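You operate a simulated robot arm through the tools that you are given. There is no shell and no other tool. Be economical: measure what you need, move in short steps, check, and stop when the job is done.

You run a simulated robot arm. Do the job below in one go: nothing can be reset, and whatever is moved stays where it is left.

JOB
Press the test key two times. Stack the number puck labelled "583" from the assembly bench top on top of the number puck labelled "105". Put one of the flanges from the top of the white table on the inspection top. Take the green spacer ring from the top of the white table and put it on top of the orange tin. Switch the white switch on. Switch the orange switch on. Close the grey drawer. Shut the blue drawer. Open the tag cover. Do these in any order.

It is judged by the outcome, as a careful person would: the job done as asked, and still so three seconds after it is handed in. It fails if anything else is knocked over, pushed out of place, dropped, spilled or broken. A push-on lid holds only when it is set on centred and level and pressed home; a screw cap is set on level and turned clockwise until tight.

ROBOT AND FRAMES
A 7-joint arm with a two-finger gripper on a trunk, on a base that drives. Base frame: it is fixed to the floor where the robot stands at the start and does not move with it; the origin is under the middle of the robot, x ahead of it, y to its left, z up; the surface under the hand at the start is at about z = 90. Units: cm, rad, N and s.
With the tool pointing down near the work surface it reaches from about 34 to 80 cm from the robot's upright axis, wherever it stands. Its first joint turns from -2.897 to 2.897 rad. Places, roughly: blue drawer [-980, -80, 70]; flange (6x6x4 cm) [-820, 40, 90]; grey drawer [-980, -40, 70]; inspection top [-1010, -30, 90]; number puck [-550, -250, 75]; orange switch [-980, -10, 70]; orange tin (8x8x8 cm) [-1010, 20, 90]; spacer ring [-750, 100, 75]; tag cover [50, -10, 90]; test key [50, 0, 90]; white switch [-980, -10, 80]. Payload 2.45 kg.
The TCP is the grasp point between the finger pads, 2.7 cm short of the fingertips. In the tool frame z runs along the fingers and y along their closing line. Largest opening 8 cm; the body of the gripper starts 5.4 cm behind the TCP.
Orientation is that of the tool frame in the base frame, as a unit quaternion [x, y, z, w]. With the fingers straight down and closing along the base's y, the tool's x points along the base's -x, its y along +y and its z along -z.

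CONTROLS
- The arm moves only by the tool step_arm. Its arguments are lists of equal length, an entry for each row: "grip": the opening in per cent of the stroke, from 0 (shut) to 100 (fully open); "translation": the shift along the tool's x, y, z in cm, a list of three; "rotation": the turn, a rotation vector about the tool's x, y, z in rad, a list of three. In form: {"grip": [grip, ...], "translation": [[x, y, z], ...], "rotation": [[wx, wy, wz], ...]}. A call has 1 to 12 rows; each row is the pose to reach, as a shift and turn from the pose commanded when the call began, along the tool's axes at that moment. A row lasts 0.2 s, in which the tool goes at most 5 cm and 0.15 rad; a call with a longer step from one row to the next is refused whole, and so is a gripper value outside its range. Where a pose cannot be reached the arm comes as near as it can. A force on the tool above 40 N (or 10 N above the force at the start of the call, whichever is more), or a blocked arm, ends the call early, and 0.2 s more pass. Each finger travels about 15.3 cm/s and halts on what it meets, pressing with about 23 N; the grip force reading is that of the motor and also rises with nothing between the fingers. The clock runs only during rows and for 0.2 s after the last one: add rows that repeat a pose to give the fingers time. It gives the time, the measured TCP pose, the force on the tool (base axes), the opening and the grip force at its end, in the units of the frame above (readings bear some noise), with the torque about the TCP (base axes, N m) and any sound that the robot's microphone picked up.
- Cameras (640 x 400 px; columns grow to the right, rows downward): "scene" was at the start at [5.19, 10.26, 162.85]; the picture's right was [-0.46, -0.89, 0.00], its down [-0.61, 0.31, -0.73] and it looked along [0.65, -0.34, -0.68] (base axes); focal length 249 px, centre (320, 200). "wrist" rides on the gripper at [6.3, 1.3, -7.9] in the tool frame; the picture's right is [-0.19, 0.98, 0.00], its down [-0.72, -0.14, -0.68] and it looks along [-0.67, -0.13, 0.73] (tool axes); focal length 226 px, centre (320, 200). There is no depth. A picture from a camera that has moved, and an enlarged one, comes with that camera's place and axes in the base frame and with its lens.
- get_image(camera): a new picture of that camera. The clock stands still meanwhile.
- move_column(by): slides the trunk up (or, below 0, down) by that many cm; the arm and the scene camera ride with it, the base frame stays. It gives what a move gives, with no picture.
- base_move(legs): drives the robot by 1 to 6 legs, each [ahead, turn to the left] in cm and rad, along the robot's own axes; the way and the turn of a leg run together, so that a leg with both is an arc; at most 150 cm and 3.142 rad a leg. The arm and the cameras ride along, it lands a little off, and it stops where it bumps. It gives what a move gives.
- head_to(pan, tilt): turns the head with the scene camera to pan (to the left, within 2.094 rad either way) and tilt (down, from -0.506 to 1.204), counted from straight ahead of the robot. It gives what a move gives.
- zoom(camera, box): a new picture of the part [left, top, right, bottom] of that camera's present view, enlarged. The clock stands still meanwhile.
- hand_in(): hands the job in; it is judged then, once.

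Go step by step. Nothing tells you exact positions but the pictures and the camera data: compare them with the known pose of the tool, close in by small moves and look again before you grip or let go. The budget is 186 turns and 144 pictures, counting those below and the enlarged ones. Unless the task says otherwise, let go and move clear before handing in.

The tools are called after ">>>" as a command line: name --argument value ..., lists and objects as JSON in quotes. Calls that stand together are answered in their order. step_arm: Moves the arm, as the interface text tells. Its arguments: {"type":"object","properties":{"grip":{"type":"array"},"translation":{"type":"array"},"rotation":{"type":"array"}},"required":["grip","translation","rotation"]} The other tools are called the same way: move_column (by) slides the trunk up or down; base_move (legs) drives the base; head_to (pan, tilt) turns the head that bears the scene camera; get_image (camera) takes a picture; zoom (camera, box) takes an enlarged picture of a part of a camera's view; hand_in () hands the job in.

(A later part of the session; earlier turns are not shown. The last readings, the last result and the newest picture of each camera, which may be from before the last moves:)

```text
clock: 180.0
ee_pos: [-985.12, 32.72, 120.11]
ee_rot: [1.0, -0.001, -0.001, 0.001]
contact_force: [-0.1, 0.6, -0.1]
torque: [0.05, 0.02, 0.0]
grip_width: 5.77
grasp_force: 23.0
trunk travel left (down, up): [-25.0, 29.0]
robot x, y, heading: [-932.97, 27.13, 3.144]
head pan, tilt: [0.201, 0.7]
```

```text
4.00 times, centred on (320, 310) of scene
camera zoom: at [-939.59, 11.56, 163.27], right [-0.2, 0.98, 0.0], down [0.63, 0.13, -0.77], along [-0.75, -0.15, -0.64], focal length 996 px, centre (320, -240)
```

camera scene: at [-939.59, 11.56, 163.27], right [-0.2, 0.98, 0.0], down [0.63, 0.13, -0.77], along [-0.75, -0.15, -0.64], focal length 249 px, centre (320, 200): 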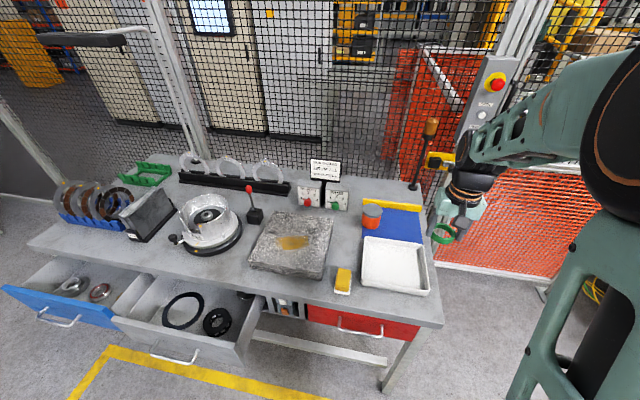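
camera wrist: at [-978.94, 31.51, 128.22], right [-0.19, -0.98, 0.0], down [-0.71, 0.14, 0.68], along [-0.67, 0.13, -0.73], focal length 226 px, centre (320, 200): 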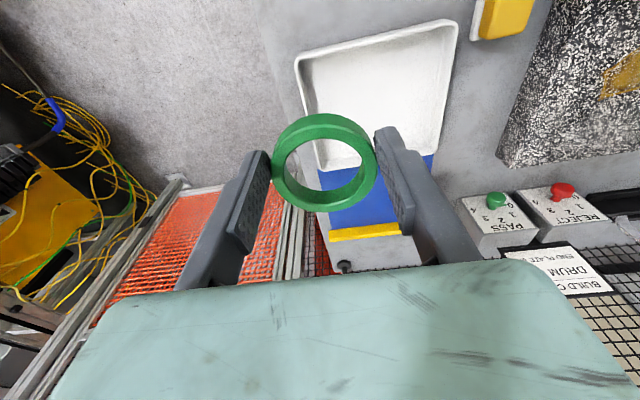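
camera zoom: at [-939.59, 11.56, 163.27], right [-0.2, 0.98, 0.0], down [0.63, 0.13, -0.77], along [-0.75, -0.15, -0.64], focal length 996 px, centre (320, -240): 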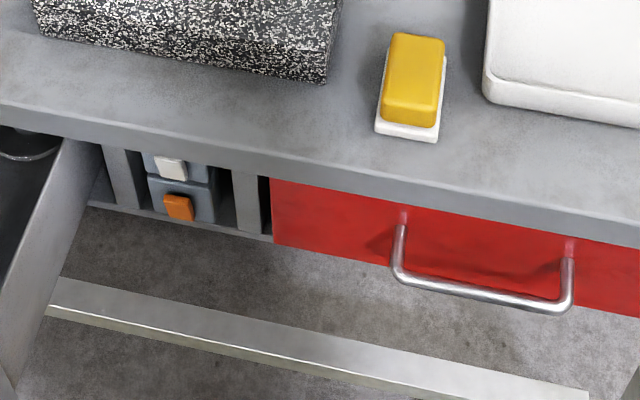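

The tin's lid is around [-1018, 18, ~94]; a bit far, so I drive 9 cm closer and then bring the ring above it, high.

>>> base_move --legs '[[9, 0]]'

>>> step_arm --grip '[40, 40, 40, 40, 40, 40, 40, 40]' --translation '[[-3, 1.8, 0], [-6, 3.6, 0], [-9, 5.4, 0], [-12, 7.2, 0], [-15, 9, 0], [-17.5, 10.8, 0], [-18, 12, 2], [-18, 12, 4]]' --rotation '[[0, 0, 0], [0, 0, 0], [0, 0, 0], [0, 0, 0], [0, 0, 0], [0, 0, 0], [0, 0, 0], [0, 0, 0]]'

>>> get_image --camera "scene"

>>> get_image --camera "wrist"

```text
clock: 181.1
ee_pos: [-993.93, 32.89, 120.07]
ee_rot: [1.0, -0.001, -0.002, 0.0]
contact_force: [-1.3, -1.2, -0.8]
torque: [0.02, -0.04, 0.01]
grip_width: 5.73
grasp_force: 23.1
trunk travel left (down, up): [-25.0, 29.0]
robot x, y, heading: [-941.83, 27.09, 3.137]
head pan, tilt: [0.201, 0.7]
```

```text
clock: 182.9
ee_pos: [-1011.95, 20.83, 116.29]
ee_rot: [1.0, -0.001, -0.002, 0.0]
contact_force: [0.9, 0.7, -1.4]
torque: [-0.02, -0.02, -0.04]
grip_width: 5.74
grasp_force: 23.0
trunk travel left (down, up): [-25.0, 29.0]
robot x, y, heading: [-941.9, 26.98, 3.141]
head pan, tilt: [0.201, 0.7]
```

```text
72 pictures are left
camera scene: at [-948.28, 11.55, 163.27], right [-0.2, 0.98, 0.0], down [0.63, 0.13, -0.76], along [-0.75, -0.15, -0.64], focal length 249 px, centre (320, 200)
```

scene: 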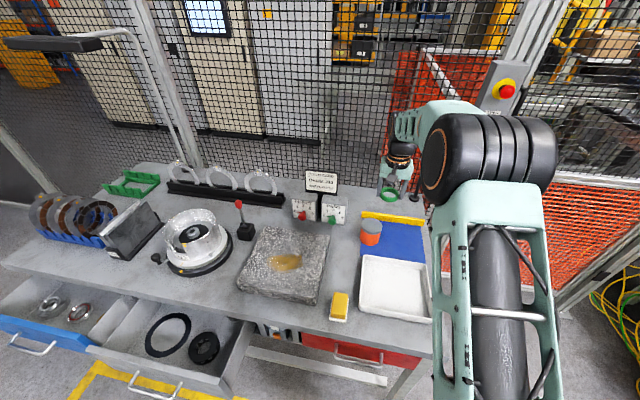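

```text
71 pictures are left
camera wrist: at [-1005.64, 19.54, 124.27], right [-0.2, -0.98, 0.0], down [-0.71, 0.14, 0.68], along [-0.67, 0.13, -0.73], focal length 226 px, centre (320, 200)
```

wrist: 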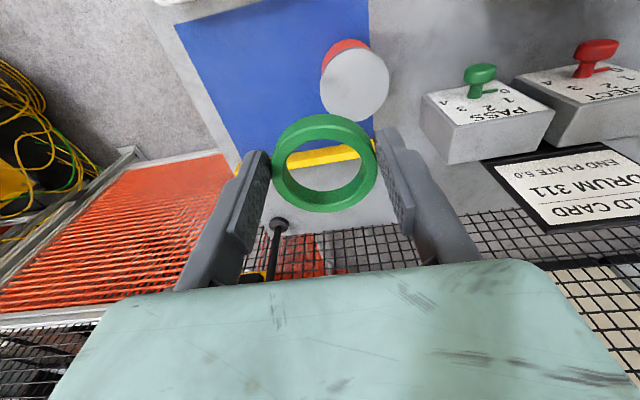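

Tin lid is about [-1014, 17.2, 97.5]. Move over it and lower to a few cm above.

>>> step_arm --grip '[40, 40, 40, 40, 40]' --translation '[[-1.1, 1.8, 2], [-2.1, 3.6, 4], [-2.1, 3.6, 7], [-2.1, 3.6, 10], [-2.1, 3.6, 11.3]]' --rotation '[[0, 0, 0], [0, 0, 0], [0, 0, 0], [0, 0, 0], [0, 0, 0]]'

>>> zoom --camera "scene" --box '[330, 170, 450, 260]'

>>> get_image --camera "wrist"

```text
clock: 184.1
ee_pos: [-1014.29, 17.1, 104.87]
ee_rot: [1.0, -0.001, -0.002, 0.0]
contact_force: [0.3, 0.2, 0.2]
torque: [-0.01, 0.0, -0.02]
grip_width: 5.78
grasp_force: 23.5
trunk travel left (down, up): [-25.0, 29.0]
robot x, y, heading: [-941.77, 27.47, 3.14]
head pan, tilt: [0.201, 0.7]
```

```text
4.44 times, centred on (390, 215) of scene
camera zoom: at [-948.26, 11.55, 163.27], right [-0.2, 0.98, 0.0], down [0.63, 0.13, -0.76], along [-0.75, -0.15, -0.64], focal length 1107 px, centre (9, 133)
```

zoom: 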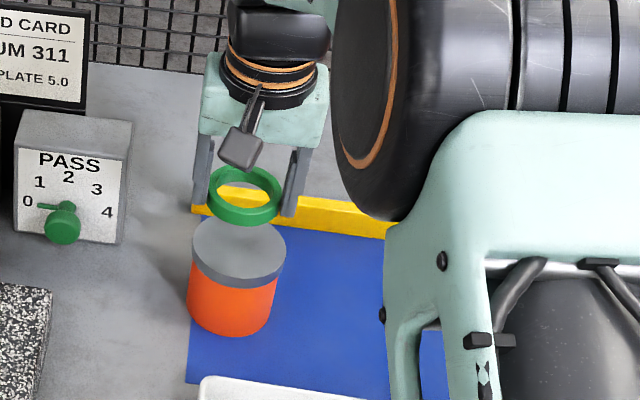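

```text
69 pictures are left
camera wrist: at [-1007.99, 15.81, 112.96], right [-0.19, -0.98, 0.0], down [-0.71, 0.14, 0.68], along [-0.67, 0.13, -0.73], focal length 226 px, centre (320, 200)
```

wrist: 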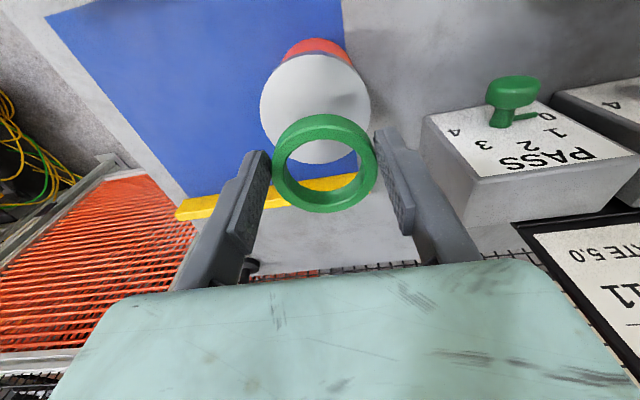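

Nearly centred; shift +0.6 in x, lower in small steps until contact.

>>> step_arm --grip '[40, 40, 40, 40, 40]' --translation '[[0.6, 0, 0.5], [0.6, 0, 1.2], [0.6, 0, 1.8], [0.6, 0, 2.2], [0.6, 0, 2.5]]' --rotation '[[0, 0, 0], [0, 0, 0], [0, 0, 0], [0, 0, 0], [0, 0, 0]]'

>>> zoom --camera "scene" --box '[340, 190, 420, 250]'

>>> get_image --camera "wrist"

```text
clock: 185.3
ee_pos: [-1013.58, 17.11, 102.33]
ee_rot: [1.0, -0.001, -0.002, 0.0]
contact_force: [0.1, 0.3, -0.2]
torque: [-0.03, 0.01, -0.02]
grip_width: 5.77
grasp_force: 23.0
trunk travel left (down, up): [-25.0, 29.0]
robot x, y, heading: [-941.54, 27.02, 3.138]
head pan, tilt: [0.201, 0.7]
```

```text
6.67 times, centred on (380, 220) of scene
camera zoom: at [-948.26, 11.56, 163.27], right [-0.2, 0.98, 0.0], down [0.63, 0.13, -0.76], along [-0.75, -0.15, -0.64], focal length 1661 px, centre (-80, 67)
```

zoom: 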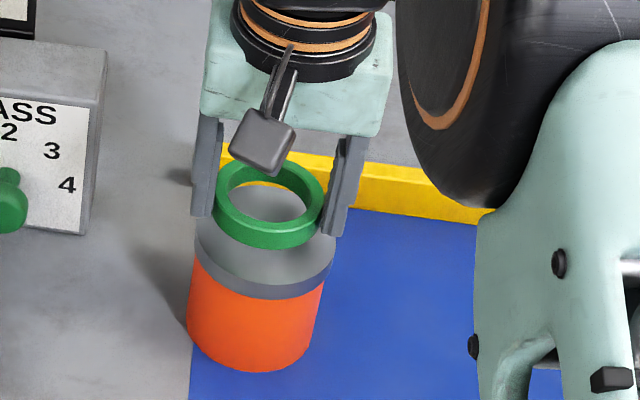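

```text
67 pictures are left
camera wrist: at [-1007.28, 15.93, 110.44], right [-0.19, -0.98, 0.0], down [-0.72, 0.14, 0.68], along [-0.67, 0.13, -0.73], focal length 226 px, centre (320, 200)
```

wrist: 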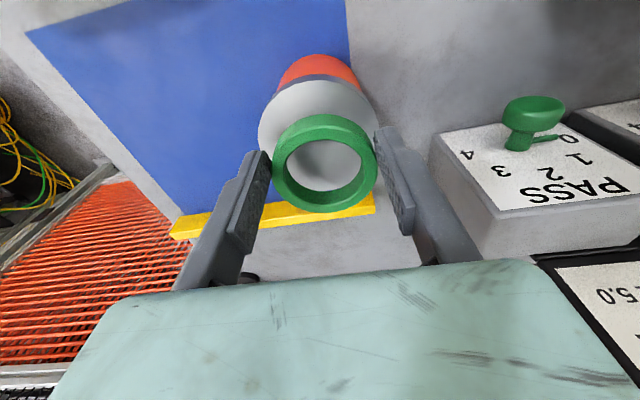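

Still centred. Lower further until contact.

>>> step_arm --grip '[40, 40, 40, 40, 40]' --translation '[[0, -0.15, 0.4], [0, -0.15, 0.8], [0, -0.15, 1.1], [0, -0.15, 1.4], [0, -0.15, 1.6]]' --rotation '[[0, 0, 0], [0, 0, 0], [0, 0, 0], [0, 0, 0], [0, 0, 0]]'

>>> zoom --camera "scene" --box '[340, 190, 420, 250]'

```text
clock: 186.5
ee_pos: [-1013.53, 17.44, 101.22]
ee_rot: [1.0, -0.001, -0.004, 0.001]
contact_force: [0.8, -0.9, 19.1]
torque: [0.0, -0.15, 0.01]
grip_width: 5.75
grasp_force: 23.1
trunk travel left (down, up): [-25.0, 29.0]
robot x, y, heading: [-941.47, 27.49, 3.134]
head pan, tilt: [0.201, 0.7]
```

```text
6.67 times, centred on (380, 220) of scene
camera zoom: at [-948.06, 11.57, 163.3], right [-0.2, 0.98, 0.0], down [0.63, 0.13, -0.77], along [-0.75, -0.15, -0.64], focal length 1661 px, centre (-80, 67)
```

zoom: 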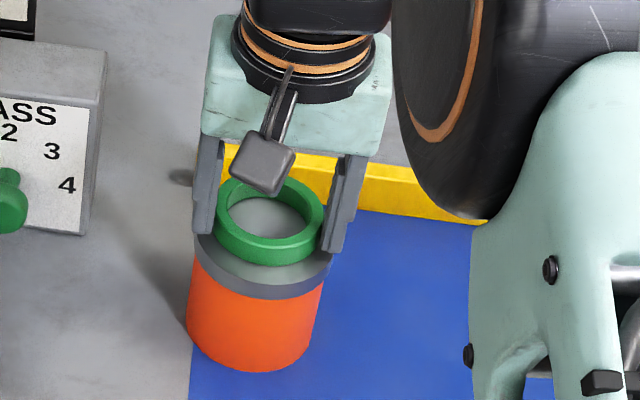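

Ring rests on the lid, well centred. Ease off, open slightly, lift away.

>>> step_arm --grip '[40, 85, 95, 95, 95, 95, 95, 95]' --translation '[[0, 0, -0.4], [0, 0, -0.4], [0, 0, -0.4], [0, 0, -0.4], [0, 0, -3], [0, 0, -7.5], [0, 0, -12], [2, 0, -16]]' --rotation '[[0, 0, 0], [0, 0, 0], [0, 0, 0], [0, 0, 0], [0, 0, 0], [0, 0, 0], [0, 0, 0], [0, 0, 0]]'

>>> zoom --camera "scene" --box '[340, 190, 420, 250]'

```text
clock: 188.3
ee_pos: [-1011.43, 17.2, 117.01]
ee_rot: [1.0, -0.001, -0.001, 0.0]
contact_force: [0.4, -1.0, -0.1]
torque: [-0.01, 0.02, 0.03]
grip_width: 7.58
grasp_force: 0.1
trunk travel left (down, up): [-25.0, 29.0]
robot x, y, heading: [-941.93, 27.25, 3.136]
head pan, tilt: [0.201, 0.7]
```

```text
6.67 times, centred on (380, 220) of scene
camera zoom: at [-948.14, 11.57, 163.28], right [-0.2, 0.98, 0.0], down [0.63, 0.13, -0.77], along [-0.75, -0.15, -0.64], focal length 1661 px, centre (-80, 67)
```

zoom: 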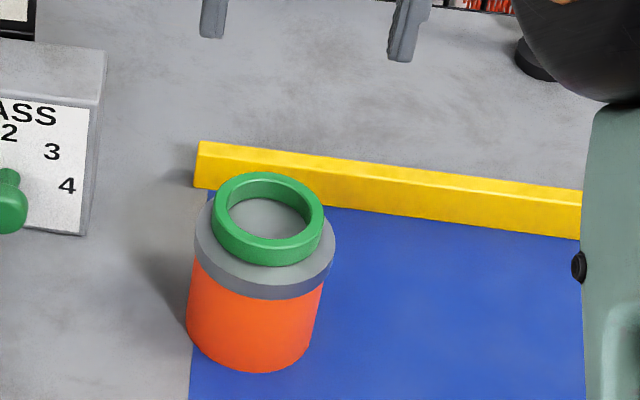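

Ring is on the tin. Next the drawers: raise and retract the arm, then reposition before the two drawers.

>>> step_arm --grip '[60, 20, 0, 0]' --translation '[[4, 0, -2.5], [8, 0, -5], [12, 0, -7], [16, 0, -8]]' --rotation '[[0, 0, 0], [0, 0, 0], [0, 0, 0], [0, 0, 0]]'

>>> base_move --legs '[[-42, 0], [0, 1.57], [85, 0], [0, -1.57]]'

>>> head_to --pan 0.2 --tilt 0.85

>>> get_image --camera "scene"

```text
clock: 189.3
ee_pos: [-995.36, 17.31, 124.8]
ee_rot: [1.0, -0.001, -0.003, 0.0]
contact_force: [0.6, 0.7, 0.2]
torque: [0.02, 0.03, 0.02]
grip_width: 0.0
grasp_force: 22.8
trunk travel left (down, up): [-25.0, 29.0]
robot x, y, heading: [-941.54, 26.92, 3.138]
head pan, tilt: [0.201, 0.7]
```

```text
clock: 203.8
ee_pos: [-956.09, -70.43, 124.85]
ee_rot: [1.0, 0.001, -0.001, 0.0]
contact_force: [0.1, 0.2, 0.0]
torque: [-0.02, -0.02, -0.01]
grip_width: 0.0
grasp_force: 22.7
trunk travel left (down, up): [-25.0, 29.0]
robot x, y, heading: [-902.63, -60.37, -3.14]
head pan, tilt: [0.201, 0.7]
```

```text
clock: 204.6
ee_pos: [-955.96, -70.49, 124.75]
ee_rot: [1.0, 0.001, -0.002, 0.0]
contact_force: [0.1, 0.2, 0.1]
torque: [0.0, 0.01, 0.0]
grip_width: 0.0
grasp_force: 23.0
trunk travel left (down, up): [-25.0, 29.0]
robot x, y, heading: [-902.27, -60.16, -3.135]
head pan, tilt: [0.201, 0.85]
```

```text
64 pictures are left
camera scene: at [-908.05, -75.74, 162.05], right [-0.2, 0.98, 0.0], down [0.74, 0.15, -0.66], along [-0.65, -0.13, -0.75], focal length 249 px, centre (320, 200)
```

scene: 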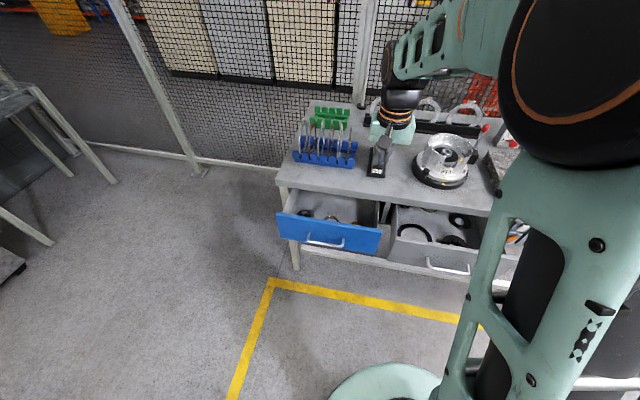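

Blue drawer front is about x = -966, y ≈ -84, z 65–83. I tilt the closed fingers forward and bring them down in front of it.

>>> step_arm --grip '[0, 0, 0, 0, 0, 0, 0, 0, 0, 0]' --translation '[[0, 1.35, 4.5], [0, 2.7, 9], [0, 4.05, 13.5], [0, 5.4, 18], [0, 6.75, 22.5], [0, 8.1, 27], [0, 9.45, 31.5], [0, 10.8, 36], [0, 12.15, 40.5], [0, 13.5, 45]]' --rotation '[[0, -0.1, 0], [0, -0.2, 0], [0, -0.3, 0], [0, -0.4, 0], [0, -0.5, 0], [0, -0.6, 0], [0, -0.7, 0], [0, -0.8, 0], [0, -0.9, 0], [0, -1.0, 0]]'

>>> get_image --camera "scene"

>>> get_image --camera "wrist"

```text
clock: 206.8
ee_pos: [-956.04, -83.86, 79.72]
ee_rot: [0.876, 0.002, -0.483, 0.001]
contact_force: [-1.3, 1.4, -1.1]
torque: [0.0, 0.0, 0.01]
grip_width: 0.01
grasp_force: 23.2
trunk travel left (down, up): [-25.0, 29.0]
robot x, y, heading: [-902.22, -60.19, -3.136]
head pan, tilt: [0.201, 0.85]
```

```text
63 pictures are left
camera scene: at [-908.08, -75.77, 162.04], right [-0.2, 0.98, 0.0], down [0.74, 0.15, -0.66], along [-0.65, -0.13, -0.75], focal length 249 px, centre (320, 200)
```

scene: 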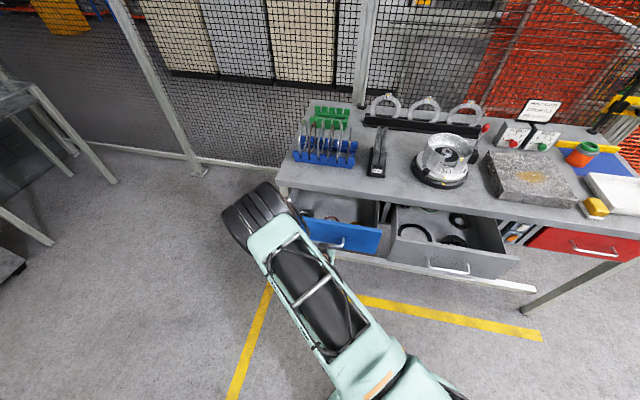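

```text
62 pictures are left
camera wrist: at [-946.05, -85.15, 78.77], right [-0.1, -0.98, 0.16], down [0.19, 0.14, 0.97], along [-0.98, 0.13, 0.17], focal length 226 px, centre (320, 200)
```

wrist: 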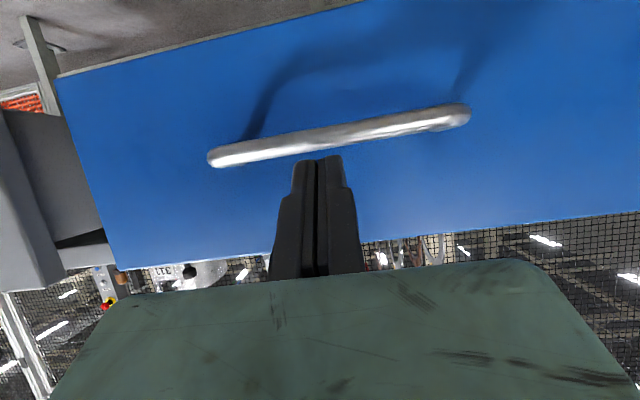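

The handle sits right at tip height; I raise 4 cm to hit the panel above it and push.

>>> step_arm --grip '[0, 0, 0, 0, 0, 0, 0, 0]' --translation '[[-3.36, 0, -2.16], [-5.2, 0, 0.7], [-7.15, 0, 3.73], [-8.77, 0, 6.25], [-9.85, 0, 7.93], [-10.93, 0, 9.61], [-12, 0, 11.3], [-13.08, 0, 12.98]]' --rotation '[[0, 0, 0], [0, 0, 0], [0, 0, 0], [0, 0, 0], [0, 0, 0], [0, 0, 0], [0, 0, 0], [0, 0, 0]]'

>>> get_image --camera "scene"

```text
clock: 208.6
ee_pos: [-974.1, -84.29, 83.73]
ee_rot: [0.877, 0.002, -0.481, 0.001]
contact_force: [0.3, -0.5, -0.1]
torque: [-0.01, 0.01, -0.04]
grip_width: 0.0
grasp_force: 29.7
trunk travel left (down, up): [-25.0, 29.0]
robot x, y, heading: [-901.88, -60.26, -3.138]
head pan, tilt: [0.201, 0.85]
```

```text
61 pictures are left
camera scene: at [-908.07, -75.75, 162.04], right [-0.2, 0.98, 0.0], down [0.74, 0.15, -0.66], along [-0.65, -0.13, -0.75], focal length 249 px, centre (320, 200)
```

scene: 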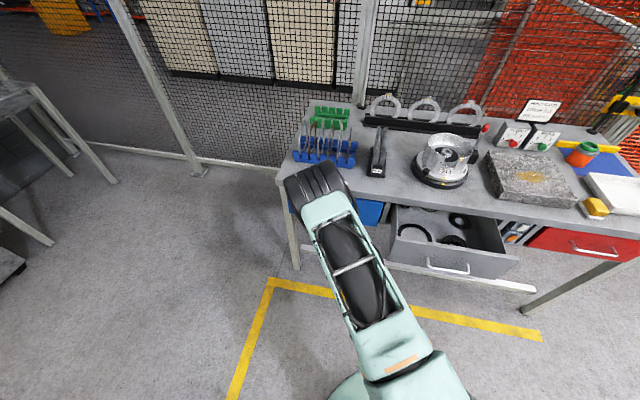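

The drawer is going in. Push further in small steps till it stops.

>>> step_arm --grip '[0, 0, 0, 0, 0, 0]' --translation '[[-0.54, 0, 0.84], [-1.08, 0, 1.68], [-1.62, 0, 2.52], [-2.16, 0, 3.36], [-2.7, 0, 4.2], [-3.24, 0, 5.05]]' --rotation '[[0, 0, 0], [0, 0, 0], [0, 0, 0], [0, 0, 0], [0, 0, 0], [0, 0, 0]]'

>>> get_image --camera "scene"

>>> get_image --camera "wrist"

```text
clock: 209.7
ee_pos: [-977.84, -84.4, 83.47]
ee_rot: [0.88, 0.002, -0.476, 0.0]
contact_force: [33.7, 3.2, 16.3]
torque: [0.07, 0.17, -0.17]
grip_width: 0.01
grasp_force: 29.8
trunk travel left (down, up): [-25.0, 29.0]
robot x, y, heading: [-902.18, -60.0, -3.136]
head pan, tilt: [0.201, 0.85]
stopped in row 5: the force on the tool passed its limit at 55 N (the readings are from after the stop); the commanded pose is now the measured one
```

```text
60 pictures are left
camera scene: at [-907.62, -75.66, 162.09], right [-0.2, 0.98, 0.0], down [0.73, 0.15, -0.66], along [-0.65, -0.14, -0.75], focal length 249 px, centre (320, 200)
```

scene: 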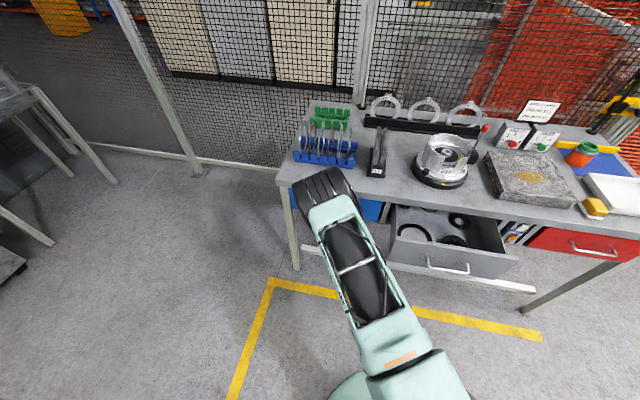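

```text
59 pictures are left
camera wrist: at [-967.75, -85.59, 82.67], right [-0.1, -0.98, 0.16], down [0.18, 0.14, 0.97], along [-0.98, 0.13, 0.16], focal length 226 px, centre (320, 200)
```

wrist: 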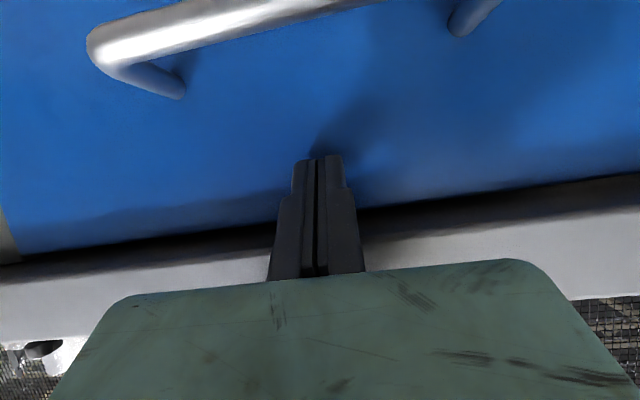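

It stopped, perhaps because the gripper body met the table edge. Back off and look at how far the drawer is in.

>>> step_arm --grip '[0, 0, 0, 0]' --translation '[[2.16, 0, -3.36], [4.3, 0, -6.7], [6.5, 0, -10.1], [8.6, 0, -13.4]]' --rotation '[[0, 0, 0], [0, 0, 0], [0, 0, 0], [0, 0, 0]]'

>>> get_image --camera "wrist"

```text
clock: 210.7
ee_pos: [-962.09, -84.4, 83.21]
ee_rot: [0.879, 0.002, -0.477, 0.001]
contact_force: [-0.3, 0.3, 0.3]
torque: [-0.04, -0.01, -0.01]
grip_width: 0.0
grasp_force: 29.3
trunk travel left (down, up): [-25.0, 29.0]
robot x, y, heading: [-902.21, -60.09, -3.134]
head pan, tilt: [0.201, 0.85]
```

```text
58 pictures are left
camera wrist: at [-952.12, -85.59, 82.39], right [-0.1, -0.98, 0.16], down [0.18, 0.14, 0.97], along [-0.98, 0.13, 0.16], focal length 226 px, centre (320, 200)
```

wrist: 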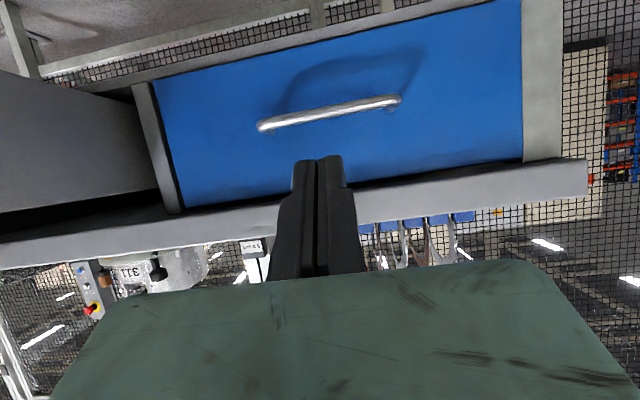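

The blue drawer looks nearly flush; zoom to verify against its frame.

>>> zoom --camera "wrist" --box '[80, 0, 590, 240]'

```text
1.25 times, centred on (335, 120) of wrist
camera zoom: at [-952.12, -85.59, 82.39], right [-0.1, -0.98, 0.16], down [0.18, 0.14, 0.97], along [-0.98, 0.13, 0.16], focal length 284 px, centre (301, 300)
```

zoom: 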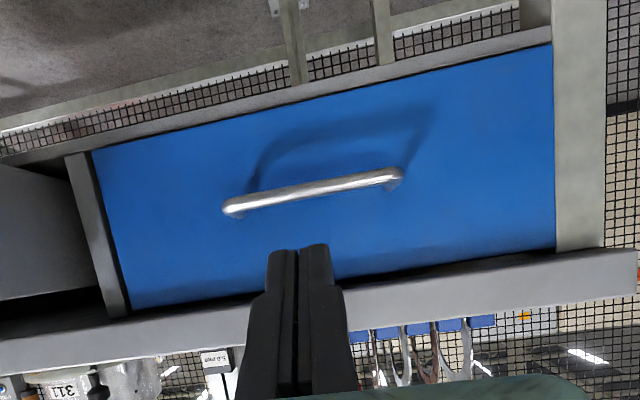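

To be sure, I go below the handle with the fingers nearly level and push again.

>>> step_arm --grip '[0, 0, 0]' --translation '[[3.13, 0, 2.03], [6.26, 0, 4.07], [9.39, 0, 6.1]]' --rotation '[[0, -0.137, 0], [0, -0.274, 0], [0, -0.41, 0]]'

>>> step_arm --grip '[0, 0, 0, 0, 0, 0, 0, 0, 0, 0, 0]' --translation '[[-0.66, 0, 3.9], [-1.3, 0, 7.9], [-1.8, 0, 10.8], [-2, 0, 11.8], [-2.16, 0, 12.8], [-2.3, 0, 13.8], [-2.5, 0, 14.8], [-2.65, 0, 15.8], [-2.8, 0, 16.8], [-3, 0, 17.8], [-3.2, 0, 18.8]]' --rotation '[[0, 0, 0], [0, 0, 0], [0, 0, 0], [0, 0, 0], [0, 0, 0], [0, 0, 0], [0, 0, 0], [0, 0, 0], [0, 0, 0], [0, 0, 0], [0, 0, 0]]'

>>> get_image --camera "wrist"

```text
clock: 211.5
ee_pos: [-962.5, -84.17, 71.94]
ee_rot: [0.763, 0.003, -0.647, 0.003]
contact_force: [0.2, -0.9, 0.0]
torque: [0.0, -0.03, 0.0]
grip_width: 0.0
grasp_force: 29.3
trunk travel left (down, up): [-25.0, 29.0]
robot x, y, heading: [-902.16, -59.75, -3.133]
head pan, tilt: [0.201, 0.85]
```

```text
clock: 213.4
ee_pos: [-977.79, -84.33, 71.83]
ee_rot: [0.765, 0.003, -0.644, 0.001]
contact_force: [34.5, 6.1, 15.6]
torque: [-0.07, 0.51, -0.21]
grip_width: 0.59
grasp_force: 30.0
trunk travel left (down, up): [-25.0, 29.0]
robot x, y, heading: [-902.29, -60.17, -3.135]
head pan, tilt: [0.201, 0.85]
stopped in row 9: the force on the tool passed its limit at 62 N (the readings are from after the stop); the commanded pose is now the measured one
```

```text
56 pictures are left
camera wrist: at [-969.05, -85.64, 67.12], right [-0.03, -0.98, 0.19], down [0.55, 0.14, 0.82], along [-0.84, 0.13, 0.54], focal length 226 px, centre (320, 200)
```

wrist: 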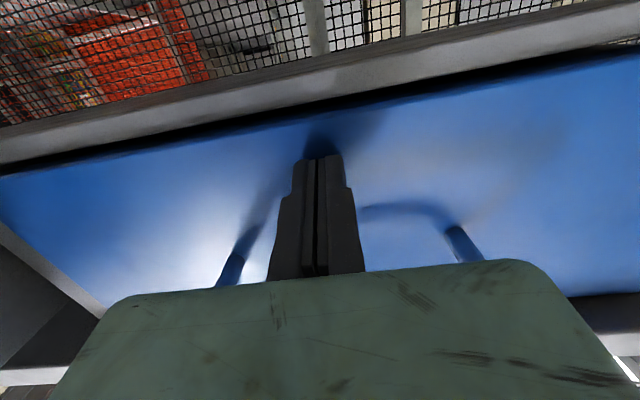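

Same stop position, so the blue drawer is home. Retreat and move across to the grey drawer.

>>> step_arm --grip '[0, 0, 0, 0, 0, 0, 0]' --translation '[[0.8, 0, -4.6], [1.6, 0, -9.3], [2.4, 0, -14], [3.2, 0, -18.7], [4, 0, -23.4], [4.7, 0, -27.8], [5.3, 0, -31]]' --rotation '[[0, 0, 0], [0, 0, 0], [0, 0, 0], [0, 0, 0], [0, 0, 0], [0, 0, 0], [0, 0, 0]]'

>>> step_arm --grip '[0, 0, 0, 0, 0, 0, 0, 0, 0, 0]' --translation '[[0, -4.6, 0], [0, -9.2, 0], [0, -13.8, 0], [0, -18.4, 0], [0, -23, 0], [0, -27.6, 0], [0, -32.2, 0], [0, -36.8, 0], [0, -41.4, 0], [0, -46, 0]]' --rotation '[[0, 0, 0], [0, 0, 0], [0, 0, 0], [0, 0, 0], [0, 0, 0], [0, 0, 0], [0, 0, 0], [0, 0, 0], [0, 0, 0], [0, 0, 0]]'

>>> get_image --camera "wrist"

>>> get_image --camera "scene"

```text
clock: 215.0
ee_pos: [-946.7, -84.12, 71.9]
ee_rot: [0.765, 0.002, -0.645, 0.0]
contact_force: [0.4, -0.2, 0.7]
torque: [0.03, -0.02, 0.0]
grip_width: 0.0
grasp_force: 29.5
trunk travel left (down, up): [-25.0, 29.0]
robot x, y, heading: [-902.19, -60.25, -3.138]
head pan, tilt: [0.201, 0.85]
```

```text
clock: 217.2
ee_pos: [-946.75, -38.18, 71.81]
ee_rot: [0.766, 0.002, -0.643, 0.001]
contact_force: [-0.7, -0.5, 0.5]
torque: [-0.01, -0.03, 0.03]
grip_width: 0.0
grasp_force: 29.6
trunk travel left (down, up): [-25.0, 29.0]
robot x, y, heading: [-902.19, -59.98, -3.139]
head pan, tilt: [0.201, 0.85]
```

```text
55 pictures are left
camera wrist: at [-937.87, -39.52, 67.05], right [-0.03, -0.98, 0.19], down [0.55, 0.14, 0.82], along [-0.84, 0.13, 0.53], focal length 226 px, centre (320, 200)
```

wrist: 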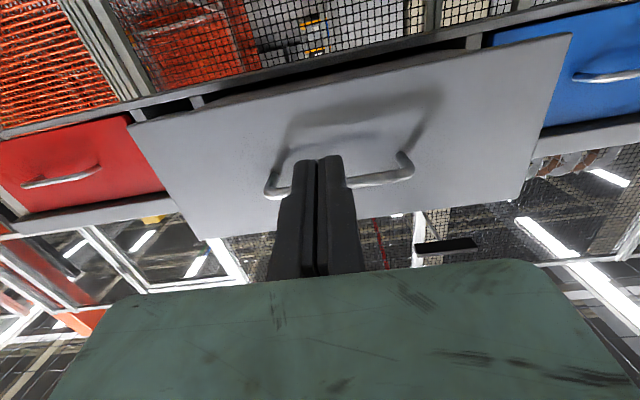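

```text
54 pictures are left
camera scene: at [-908.02, -75.72, 162.05], right [-0.2, 0.98, 0.0], down [0.74, 0.15, -0.66], along [-0.65, -0.14, -0.75], focal length 249 px, centre (320, 200)
```

scene: 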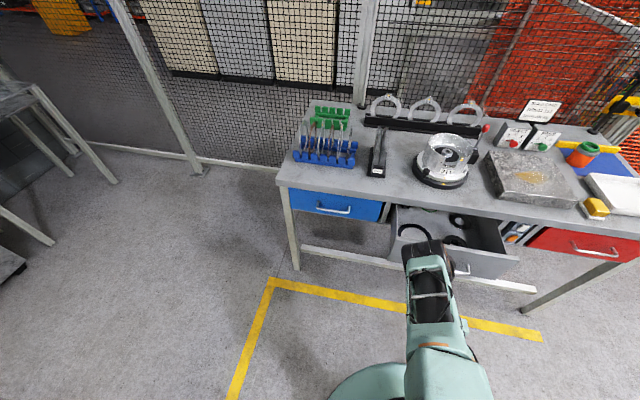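

Blue is shut like the red one. Now push the grey drawer below its handle.

>>> step_arm --grip '[0, 0, 0, 0, 0, 0, 0, 0, 0, 0]' --translation '[[-0.7, 0, 3.9], [-1.2, 0, 6.9], [-1.5, 0, 8.9], [-1.9, 0, 10.8], [-2.2, 0, 12.8], [-2.6, 0, 15.3], [-3, 0, 17.7], [-3.5, 0, 20.2], [-3.9, 0, 22.7], [-4.2, 0, 24.6]]' --rotation '[[0, 0, 0], [0, 0, 0], [0, 0, 0], [0, 0, 0], [0, 0, 0], [0, 0, 0], [0, 0, 0], [0, 0, 0], [0, 0, 0], [0, 0, 0]]'

>>> step_arm --grip '[0, 0, 0, 0, 0, 0, 0, 0, 0]' --translation '[[-0.17, 0, 1], [-0.34, 0, 2], [-0.5, 0, 3], [-0.68, 0, 4], [-0.85, 0, 5], [-1, 0, 6], [-1.2, 0, 7], [-1.36, 0, 8], [-1.5, 0, 9]]' --rotation '[[0, 0, 0], [0, 0, 0], [0, 0, 0], [0, 0, 0], [0, 0, 0], [0, 0, 0], [0, 0, 0], [0, 0, 0], [0, 0, 0]]'

>>> get_image --camera "scene"

```text
clock: 219.4
ee_pos: [-971.87, -38.39, 71.84]
ee_rot: [0.765, 0.003, -0.644, 0.002]
contact_force: [-0.9, -0.3, 0.0]
torque: [0.03, 0.02, 0.02]
grip_width: 0.0
grasp_force: 30.0
trunk travel left (down, up): [-25.0, 29.0]
robot x, y, heading: [-902.02, -60.12, -3.132]
head pan, tilt: [0.201, 0.85]
```

```text
clock: 221.0
ee_pos: [-977.89, -38.42, 71.31]
ee_rot: [0.768, 0.001, -0.641, 0.0]
contact_force: [27.0, -2.6, 12.6]
torque: [0.1, 0.32, 0.07]
grip_width: 0.59
grasp_force: 29.4
trunk travel left (down, up): [-25.0, 29.0]
robot x, y, heading: [-902.55, -60.3, -3.137]
head pan, tilt: [0.201, 0.85]
stopped in row 7: the force on the tool passed its limit at 64 N (the readings are from after the stop); the commanded pose is now the measured one
```

```text
53 pictures are left
camera scene: at [-907.68, -75.8, 162.07], right [-0.2, 0.98, 0.0], down [0.73, 0.15, -0.66], along [-0.65, -0.13, -0.75], focal length 249 px, centre (320, 200)
```

scene: 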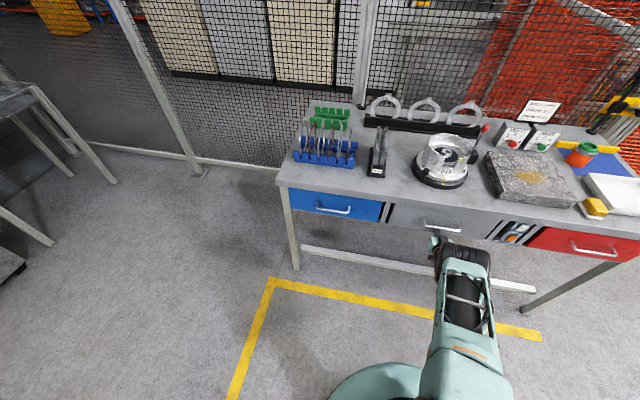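

Grey drawer is home too. Retreat and shift right to look at the switches with the wrist camera.

>>> step_arm --grip '[0, 0, 0, 0, 0, 0, 0, 0, 0, 0, 0]' --translation '[[0.8, 0, -4.6], [1.5, 0, -9], [2.2, 0, -13], [2.9, 0, -17], [3, -4.6, -17.3], [3, -9.2, -17.3], [3, -13.8, -17.3], [3, -18.4, -17.3], [3, -22, -17.3], [3, -25, -17.3], [3, -28, -17.3]]' --rotation '[[0, 0, 0], [0, 0, 0], [0, 0, 0], [0, 0, 0], [0, 0, 0], [0, 0, 0], [0, 0, 0], [0, 0, 0], [0, 0, 0], [0, 0, 0], [0, 0, 0]]'

>>> get_image --camera "wrist"

>>> zoom --camera "scene" --box '[480, 205, 560, 255]'

```text
clock: 223.4
ee_pos: [-960.77, -10.24, 71.47]
ee_rot: [0.767, 0.001, -0.641, 0.0]
contact_force: [-1.2, -0.3, -0.7]
torque: [0.02, 0.01, -0.01]
grip_width: 0.0
grasp_force: 29.3
trunk travel left (down, up): [-25.0, 29.0]
robot x, y, heading: [-902.1, -60.33, -3.136]
head pan, tilt: [0.201, 0.85]
```

```text
52 pictures are left
camera wrist: at [-951.98, -11.53, 66.75], right [-0.03, -0.98, 0.19], down [0.54, 0.14, 0.83], along [-0.84, 0.13, 0.53], focal length 226 px, centre (320, 200)
```

wrist: 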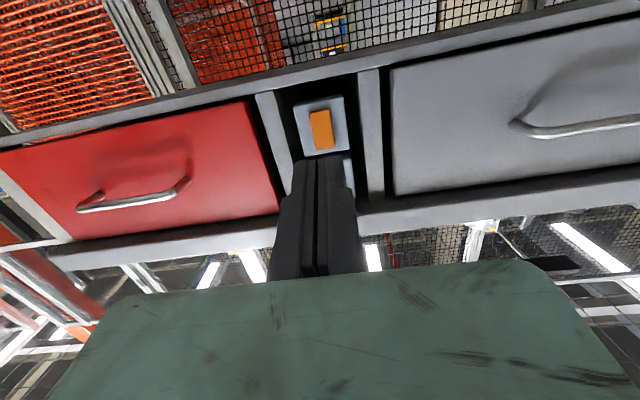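

```text
8.00 times, centred on (520, 230) of scene
camera zoom: at [-908.03, -75.71, 162.05], right [-0.2, 0.98, 0.0], down [0.74, 0.15, -0.66], along [-0.65, -0.13, -0.75], focal length 1993 px, centre (-1280, -40)
```

zoom: 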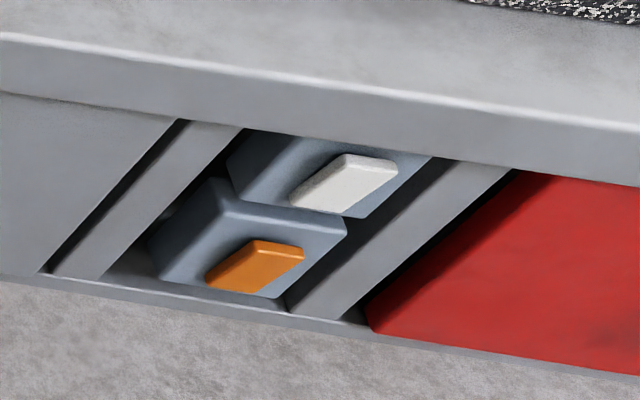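

The switches are rockers (white above, orange below). Zoom on the orange one.

>>> zoom --camera "wrist" --box '[280, 80, 370, 170]'

```text
4.44 times, centred on (325, 125) of wrist
camera zoom: at [-951.98, -11.53, 66.75], right [-0.03, -0.98, 0.19], down [0.54, 0.14, 0.83], along [-0.84, 0.13, 0.53], focal length 1005 px, centre (298, 533)
```

zoom: 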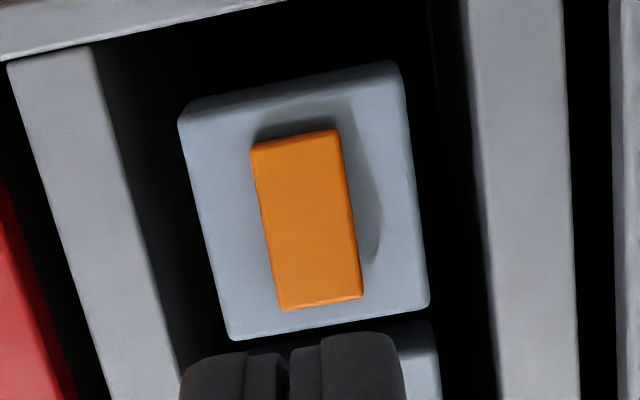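

I need to know which end of the rockers sticks out, so I move left and yaw the tool to view them from the side.

>>> step_arm --grip '[0, 0, 0, 0, 0]' --translation '[[0, 4, -1], [0, 8, -2], [0, 12, -3], [0, 15, -4], [0, 18, -4]]' --rotation '[[0.138, 0, 0.024], [0.276, 0, 0.048], [0.414, 0, 0.072], [0.552, 0, 0.096], [0.69, 0, 0.12]]'

>>> get_image --camera "wrist"

```text
clock: 224.6
ee_pos: [-956.7, -28.14, 72.02]
ee_rot: [0.721, -0.26, -0.603, -0.221]
contact_force: [0.5, -0.2, -0.1]
torque: [0.0, -0.04, -0.01]
grip_width: 0.02
grasp_force: 29.9
trunk travel left (down, up): [-25.0, 29.0]
robot x, y, heading: [-901.7, -60.01, -3.14]
head pan, tilt: [0.201, 0.85]
```

```text
49 pictures are left
camera wrist: at [-950.68, -34.79, 67.28], right [-0.66, -0.73, 0.18], down [0.51, -0.24, 0.83], along [-0.56, 0.64, 0.53], focal length 226 px, centre (320, 200)
```

wrist: 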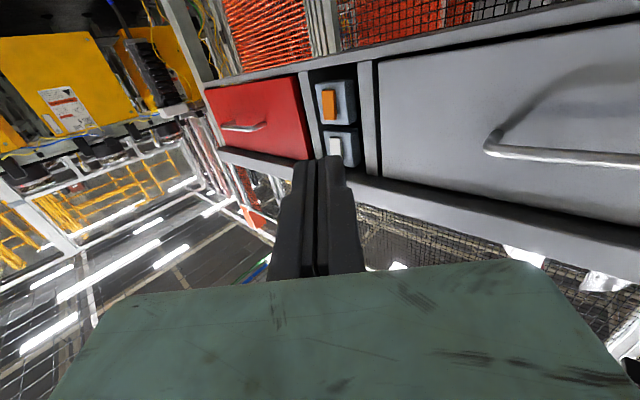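

>>> zoom --camera "wrist" --box '[295, 70, 385, 175]'

```text
3.81 times, centred on (340, 122) of wrist
camera zoom: at [-950.68, -34.79, 67.28], right [-0.66, -0.73, 0.18], down [0.51, -0.24, 0.83], along [-0.56, 0.64, 0.53], focal length 861 px, centre (244, 495)
```

zoom: 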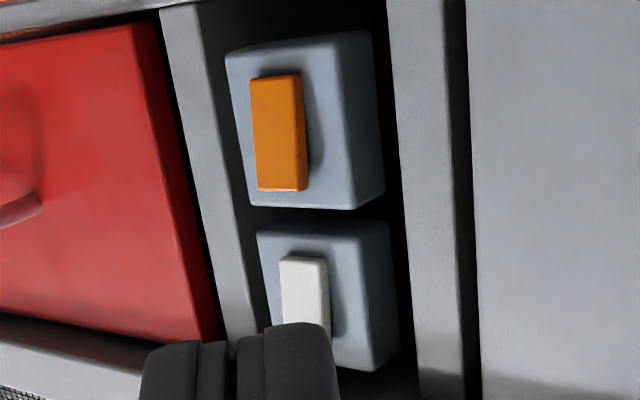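

>>> zoom --camera "wrist" --box '[315, 82, 350, 128]'

```text
8.70 times, centred on (332, 105) of wrist
camera zoom: at [-950.68, -34.79, 67.28], right [-0.66, -0.73, 0.18], down [0.51, -0.24, 0.83], along [-0.56, 0.64, 0.53], focal length 1966 px, centre (211, 1026)
```

zoom: 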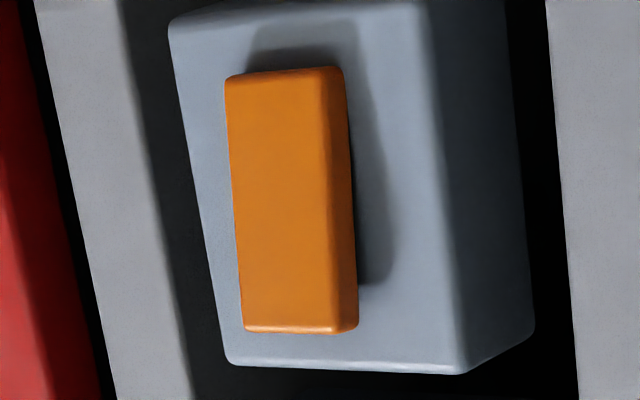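

The upper ends stick out (lower ends pressed in), so the switches go on by pressing the upper ends. I straighten the tool in front of the orange rocker (upper end about [-977.5, -9.5, 75.5]).

>>> step_arm --grip '[0, 0, 0, 0, 0]' --translation '[[-1, -2.33, 2.88], [-2, -4.66, 5.76], [-3, -7, 8.64], [-4, -9.3, 11.5], [-5.02, -11.65, 14.4]]' --rotation '[[-0.138, 0, -0.024], [-0.276, 0, -0.048], [-0.414, 0, -0.072], [-0.552, 0, -0.096], [-0.69, 0, -0.12]]'

>>> get_image --camera "wrist"

```text
clock: 225.8
ee_pos: [-961.03, -9.53, 74.25]
ee_rot: [0.768, 0.003, -0.64, 0.003]
contact_force: [-0.1, 0.8, -0.1]
torque: [0.01, -0.01, 0.03]
grip_width: 0.01
grasp_force: 30.3
trunk travel left (down, up): [-25.0, 29.0]
robot x, y, heading: [-902.08, -60.51, -3.136]
head pan, tilt: [0.201, 0.85]
```

```text
46 pictures are left
camera wrist: at [-952.07, -10.74, 69.71], right [-0.03, -0.98, 0.19], down [0.54, 0.15, 0.83], along [-0.84, 0.13, 0.53], focal length 226 px, centre (320, 200)
```

wrist: 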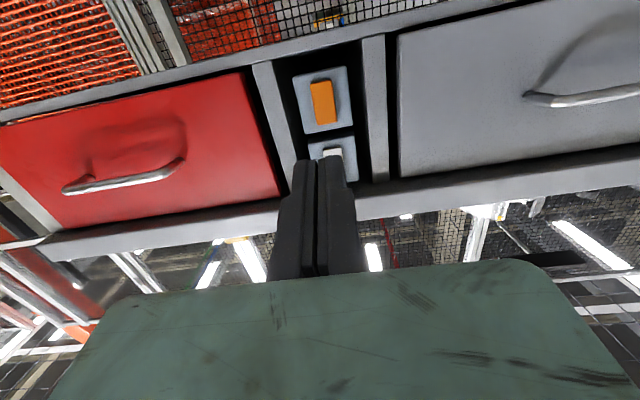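

White's upper end is near z = 83. First press the orange upper end at z ≈ 75.5.

>>> step_arm --grip '[0, 0, 0, 0, 0, 0, 0, 0]' --translation '[[-2.58, 0, 4.6], [-3.3, 0, 8.54], [-3.84, 0, 11.5], [-4.03, 0, 12.48], [-4.2, 0, 13.46], [-4.31, 0, 14.05], [-4.42, 0, 14.64], [-4.53, 0, 15.23]]' --rotation '[[0, 0, 0], [0, 0, 0], [0, 0, 0], [0, 0, 0], [0, 0, 0], [0, 0, 0], [0, 0, 0], [0, 0, 0]]'

>>> get_image --camera "wrist"

```text
refused: row 1 steps farther than a row can; nothing moved
```

```text
45 pictures are left
camera wrist: at [-952.07, -10.74, 69.71], right [-0.03, -0.98, 0.19], down [0.54, 0.15, 0.83], along [-0.84, 0.13, 0.53], focal length 226 px, centre (320, 200)
```

wrist: 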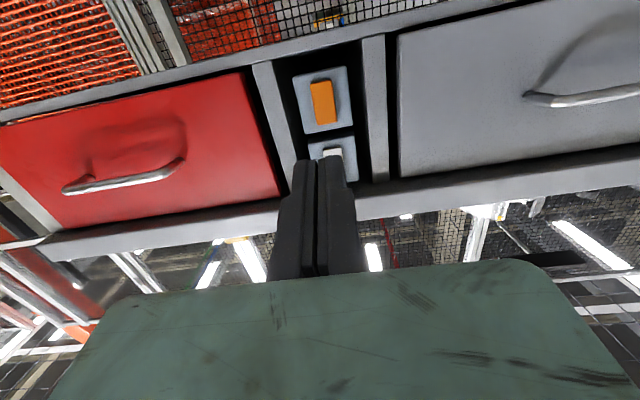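

First row was too long; same press with a shorter first step.

>>> step_arm --grip '[0, 0, 0, 0, 0, 0, 0, 0]' --translation '[[-2.4, 0, 3.7], [-3.2, 0, 8], [-3.84, 0, 11.5], [-4.03, 0, 12.48], [-4.2, 0, 13.46], [-4.31, 0, 14.05], [-4.42, 0, 14.64], [-4.53, 0, 15.23]]' --rotation '[[0, 0, 0], [0, 0, 0], [0, 0, 0], [0, 0, 0], [0, 0, 0], [0, 0, 0], [0, 0, 0], [0, 0, 0]]'

>>> get_image --camera "wrist"

```text
clock: 227.6
ee_pos: [-973.34, -13.06, 78.52]
ee_rot: [0.767, 0.002, -0.641, 0.001]
contact_force: [0.4, -0.2, -0.1]
torque: [-0.03, -0.01, 0.01]
grip_width: 0.02
grasp_force: 29.2
out of reach, approached as far as the arm can: row 2, 3, 4, 5, 6, 7, 8
trunk travel left (down, up): [-25.0, 29.0]
robot x, y, heading: [-902.38, -60.39, -3.136]
head pan, tilt: [0.201, 0.85]
```

```text
44 pictures are left
camera wrist: at [-964.51, -14.34, 73.82], right [-0.03, -0.98, 0.19], down [0.54, 0.14, 0.83], along [-0.84, 0.13, 0.53], focal length 226 px, centre (320, 200)
```

wrist: 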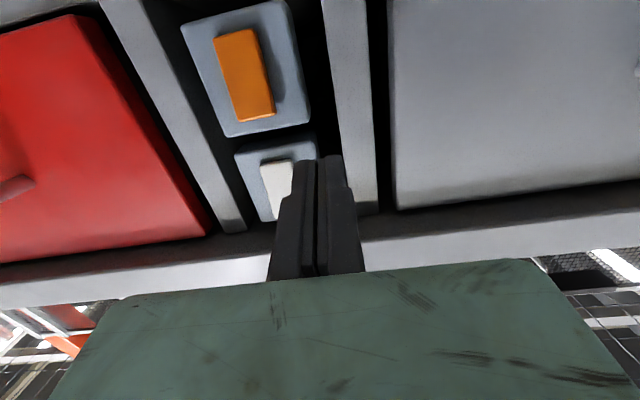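

Out of reach from here. Retract, and move the base 45 cm to the right so it faces the switches.

>>> step_arm --grip '[0, 0, 0, 0, 0, 0, 0, 0, 0, 0, 0, 0]' --translation '[[0.8, 0, -4.5], [1.6, 0, -9], [2.4, 0, -13.5], [3.2, 2, -18], [4, 5, -21.5], [4.6, 9, -24], [5, 13.5, -26], [5, 18, -27], [5, 22.5, -27], [5, 27, -27], [5, 31.5, -27], [5, 36, -27]]' --rotation '[[0, 0, 0], [0, 0, 0], [0, 0, 0], [0, 0, 0], [0, 0, 0], [0, 0, 0], [0, 0, 0], [0, 0, 0], [0, 0, 0], [0, 0, 0], [0, 0, 0], [0, 0, 0]]'

>>> base_move --legs '[[0, -1.57], [48, 0], [0, 1.57]]'

>>> get_image --camera "wrist"

```text
clock: 230.2
ee_pos: [-946.09, -48.8, 77.88]
ee_rot: [0.767, 0.002, -0.642, 0.0]
contact_force: [0.4, 0.1, -0.1]
torque: [0.02, 0.01, 0.0]
grip_width: 0.01
grasp_force: 29.6
trunk travel left (down, up): [-25.0, 29.0]
robot x, y, heading: [-901.97, -60.42, -3.13]
head pan, tilt: [0.201, 0.85]
```

```text
clock: 240.9
ee_pos: [-948.13, -4.06, 77.96]
ee_rot: [0.767, 0.026, -0.641, 0.021]
contact_force: [-0.4, -0.4, 0.0]
torque: [0.02, 0.0, 0.01]
grip_width: 0.0
grasp_force: 30.4
trunk travel left (down, up): [-25.0, 29.0]
robot x, y, heading: [-903.61, -12.83, -3.072]
head pan, tilt: [0.201, 0.85]
```

```text
43 pictures are left
camera wrist: at [-939.21, -4.8, 73.23], right [0.03, -0.98, 0.19], down [0.53, 0.18, 0.83], along [-0.85, 0.07, 0.53], focal length 226 px, centre (320, 200)
```

wrist: 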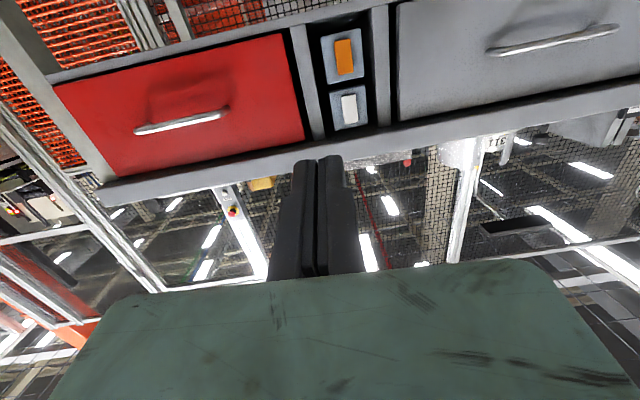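

Both rockers in view; orange upper end ≈ [-977.3, -9.5, 75.5–76]. Approach and press.

>>> step_arm --grip '[0, 0, 0, 0, 0, 0, 0, 0, 0, 0, 0]' --translation '[[-0.39, 0.7, 4.4], [-0.78, 1.4, 8.8], [-1.17, 2.1, 13.2], [-1.56, 2.8, 17.6], [-1.95, 3.5, 22], [-2.39, 3.5, 24.5], [-2.57, 3.5, 25.5], [-2.7, 3.5, 26.1], [-2.8, 3.5, 26.7], [-2.91, 3.5, 27.3], [-3.02, 3.5, 27.9]]' --rotation '[[0, 0, 0], [0, 0, 0], [0, 0, 0], [0, 0, 0], [0, 0, 0], [0, 0, 0], [0, 0, 0], [0, 0, 0], [0, 0, 0], [0, 0, 0], [0, 0, 0]]'

>>> get_image --camera "wrist"

```text
clock: 243.3
ee_pos: [-976.02, -9.63, 76.21]
ee_rot: [0.766, 0.027, -0.642, 0.022]
contact_force: [-0.4, -0.2, 0.9]
torque: [0.0, -0.01, 0.01]
grip_width: 0.0
grasp_force: 30.3
trunk travel left (down, up): [-25.0, 29.0]
robot x, y, heading: [-903.97, -12.8, -3.068]
head pan, tilt: [0.201, 0.85]
```

```text
42 pictures are left
camera wrist: at [-967.06, -10.26, 71.41], right [0.03, -0.98, 0.19], down [0.53, 0.18, 0.83], along [-0.85, 0.07, 0.53], focal length 226 px, centre (320, 200)
```

wrist: 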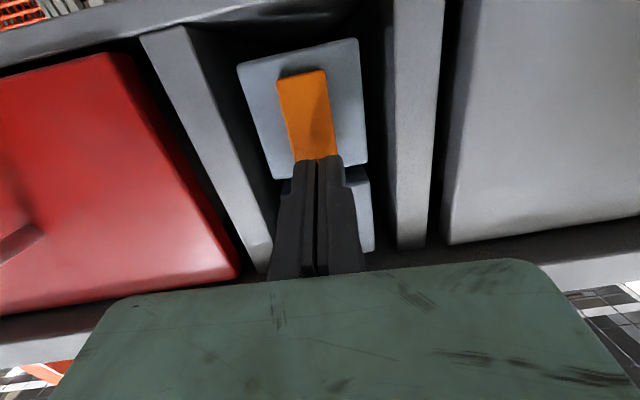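

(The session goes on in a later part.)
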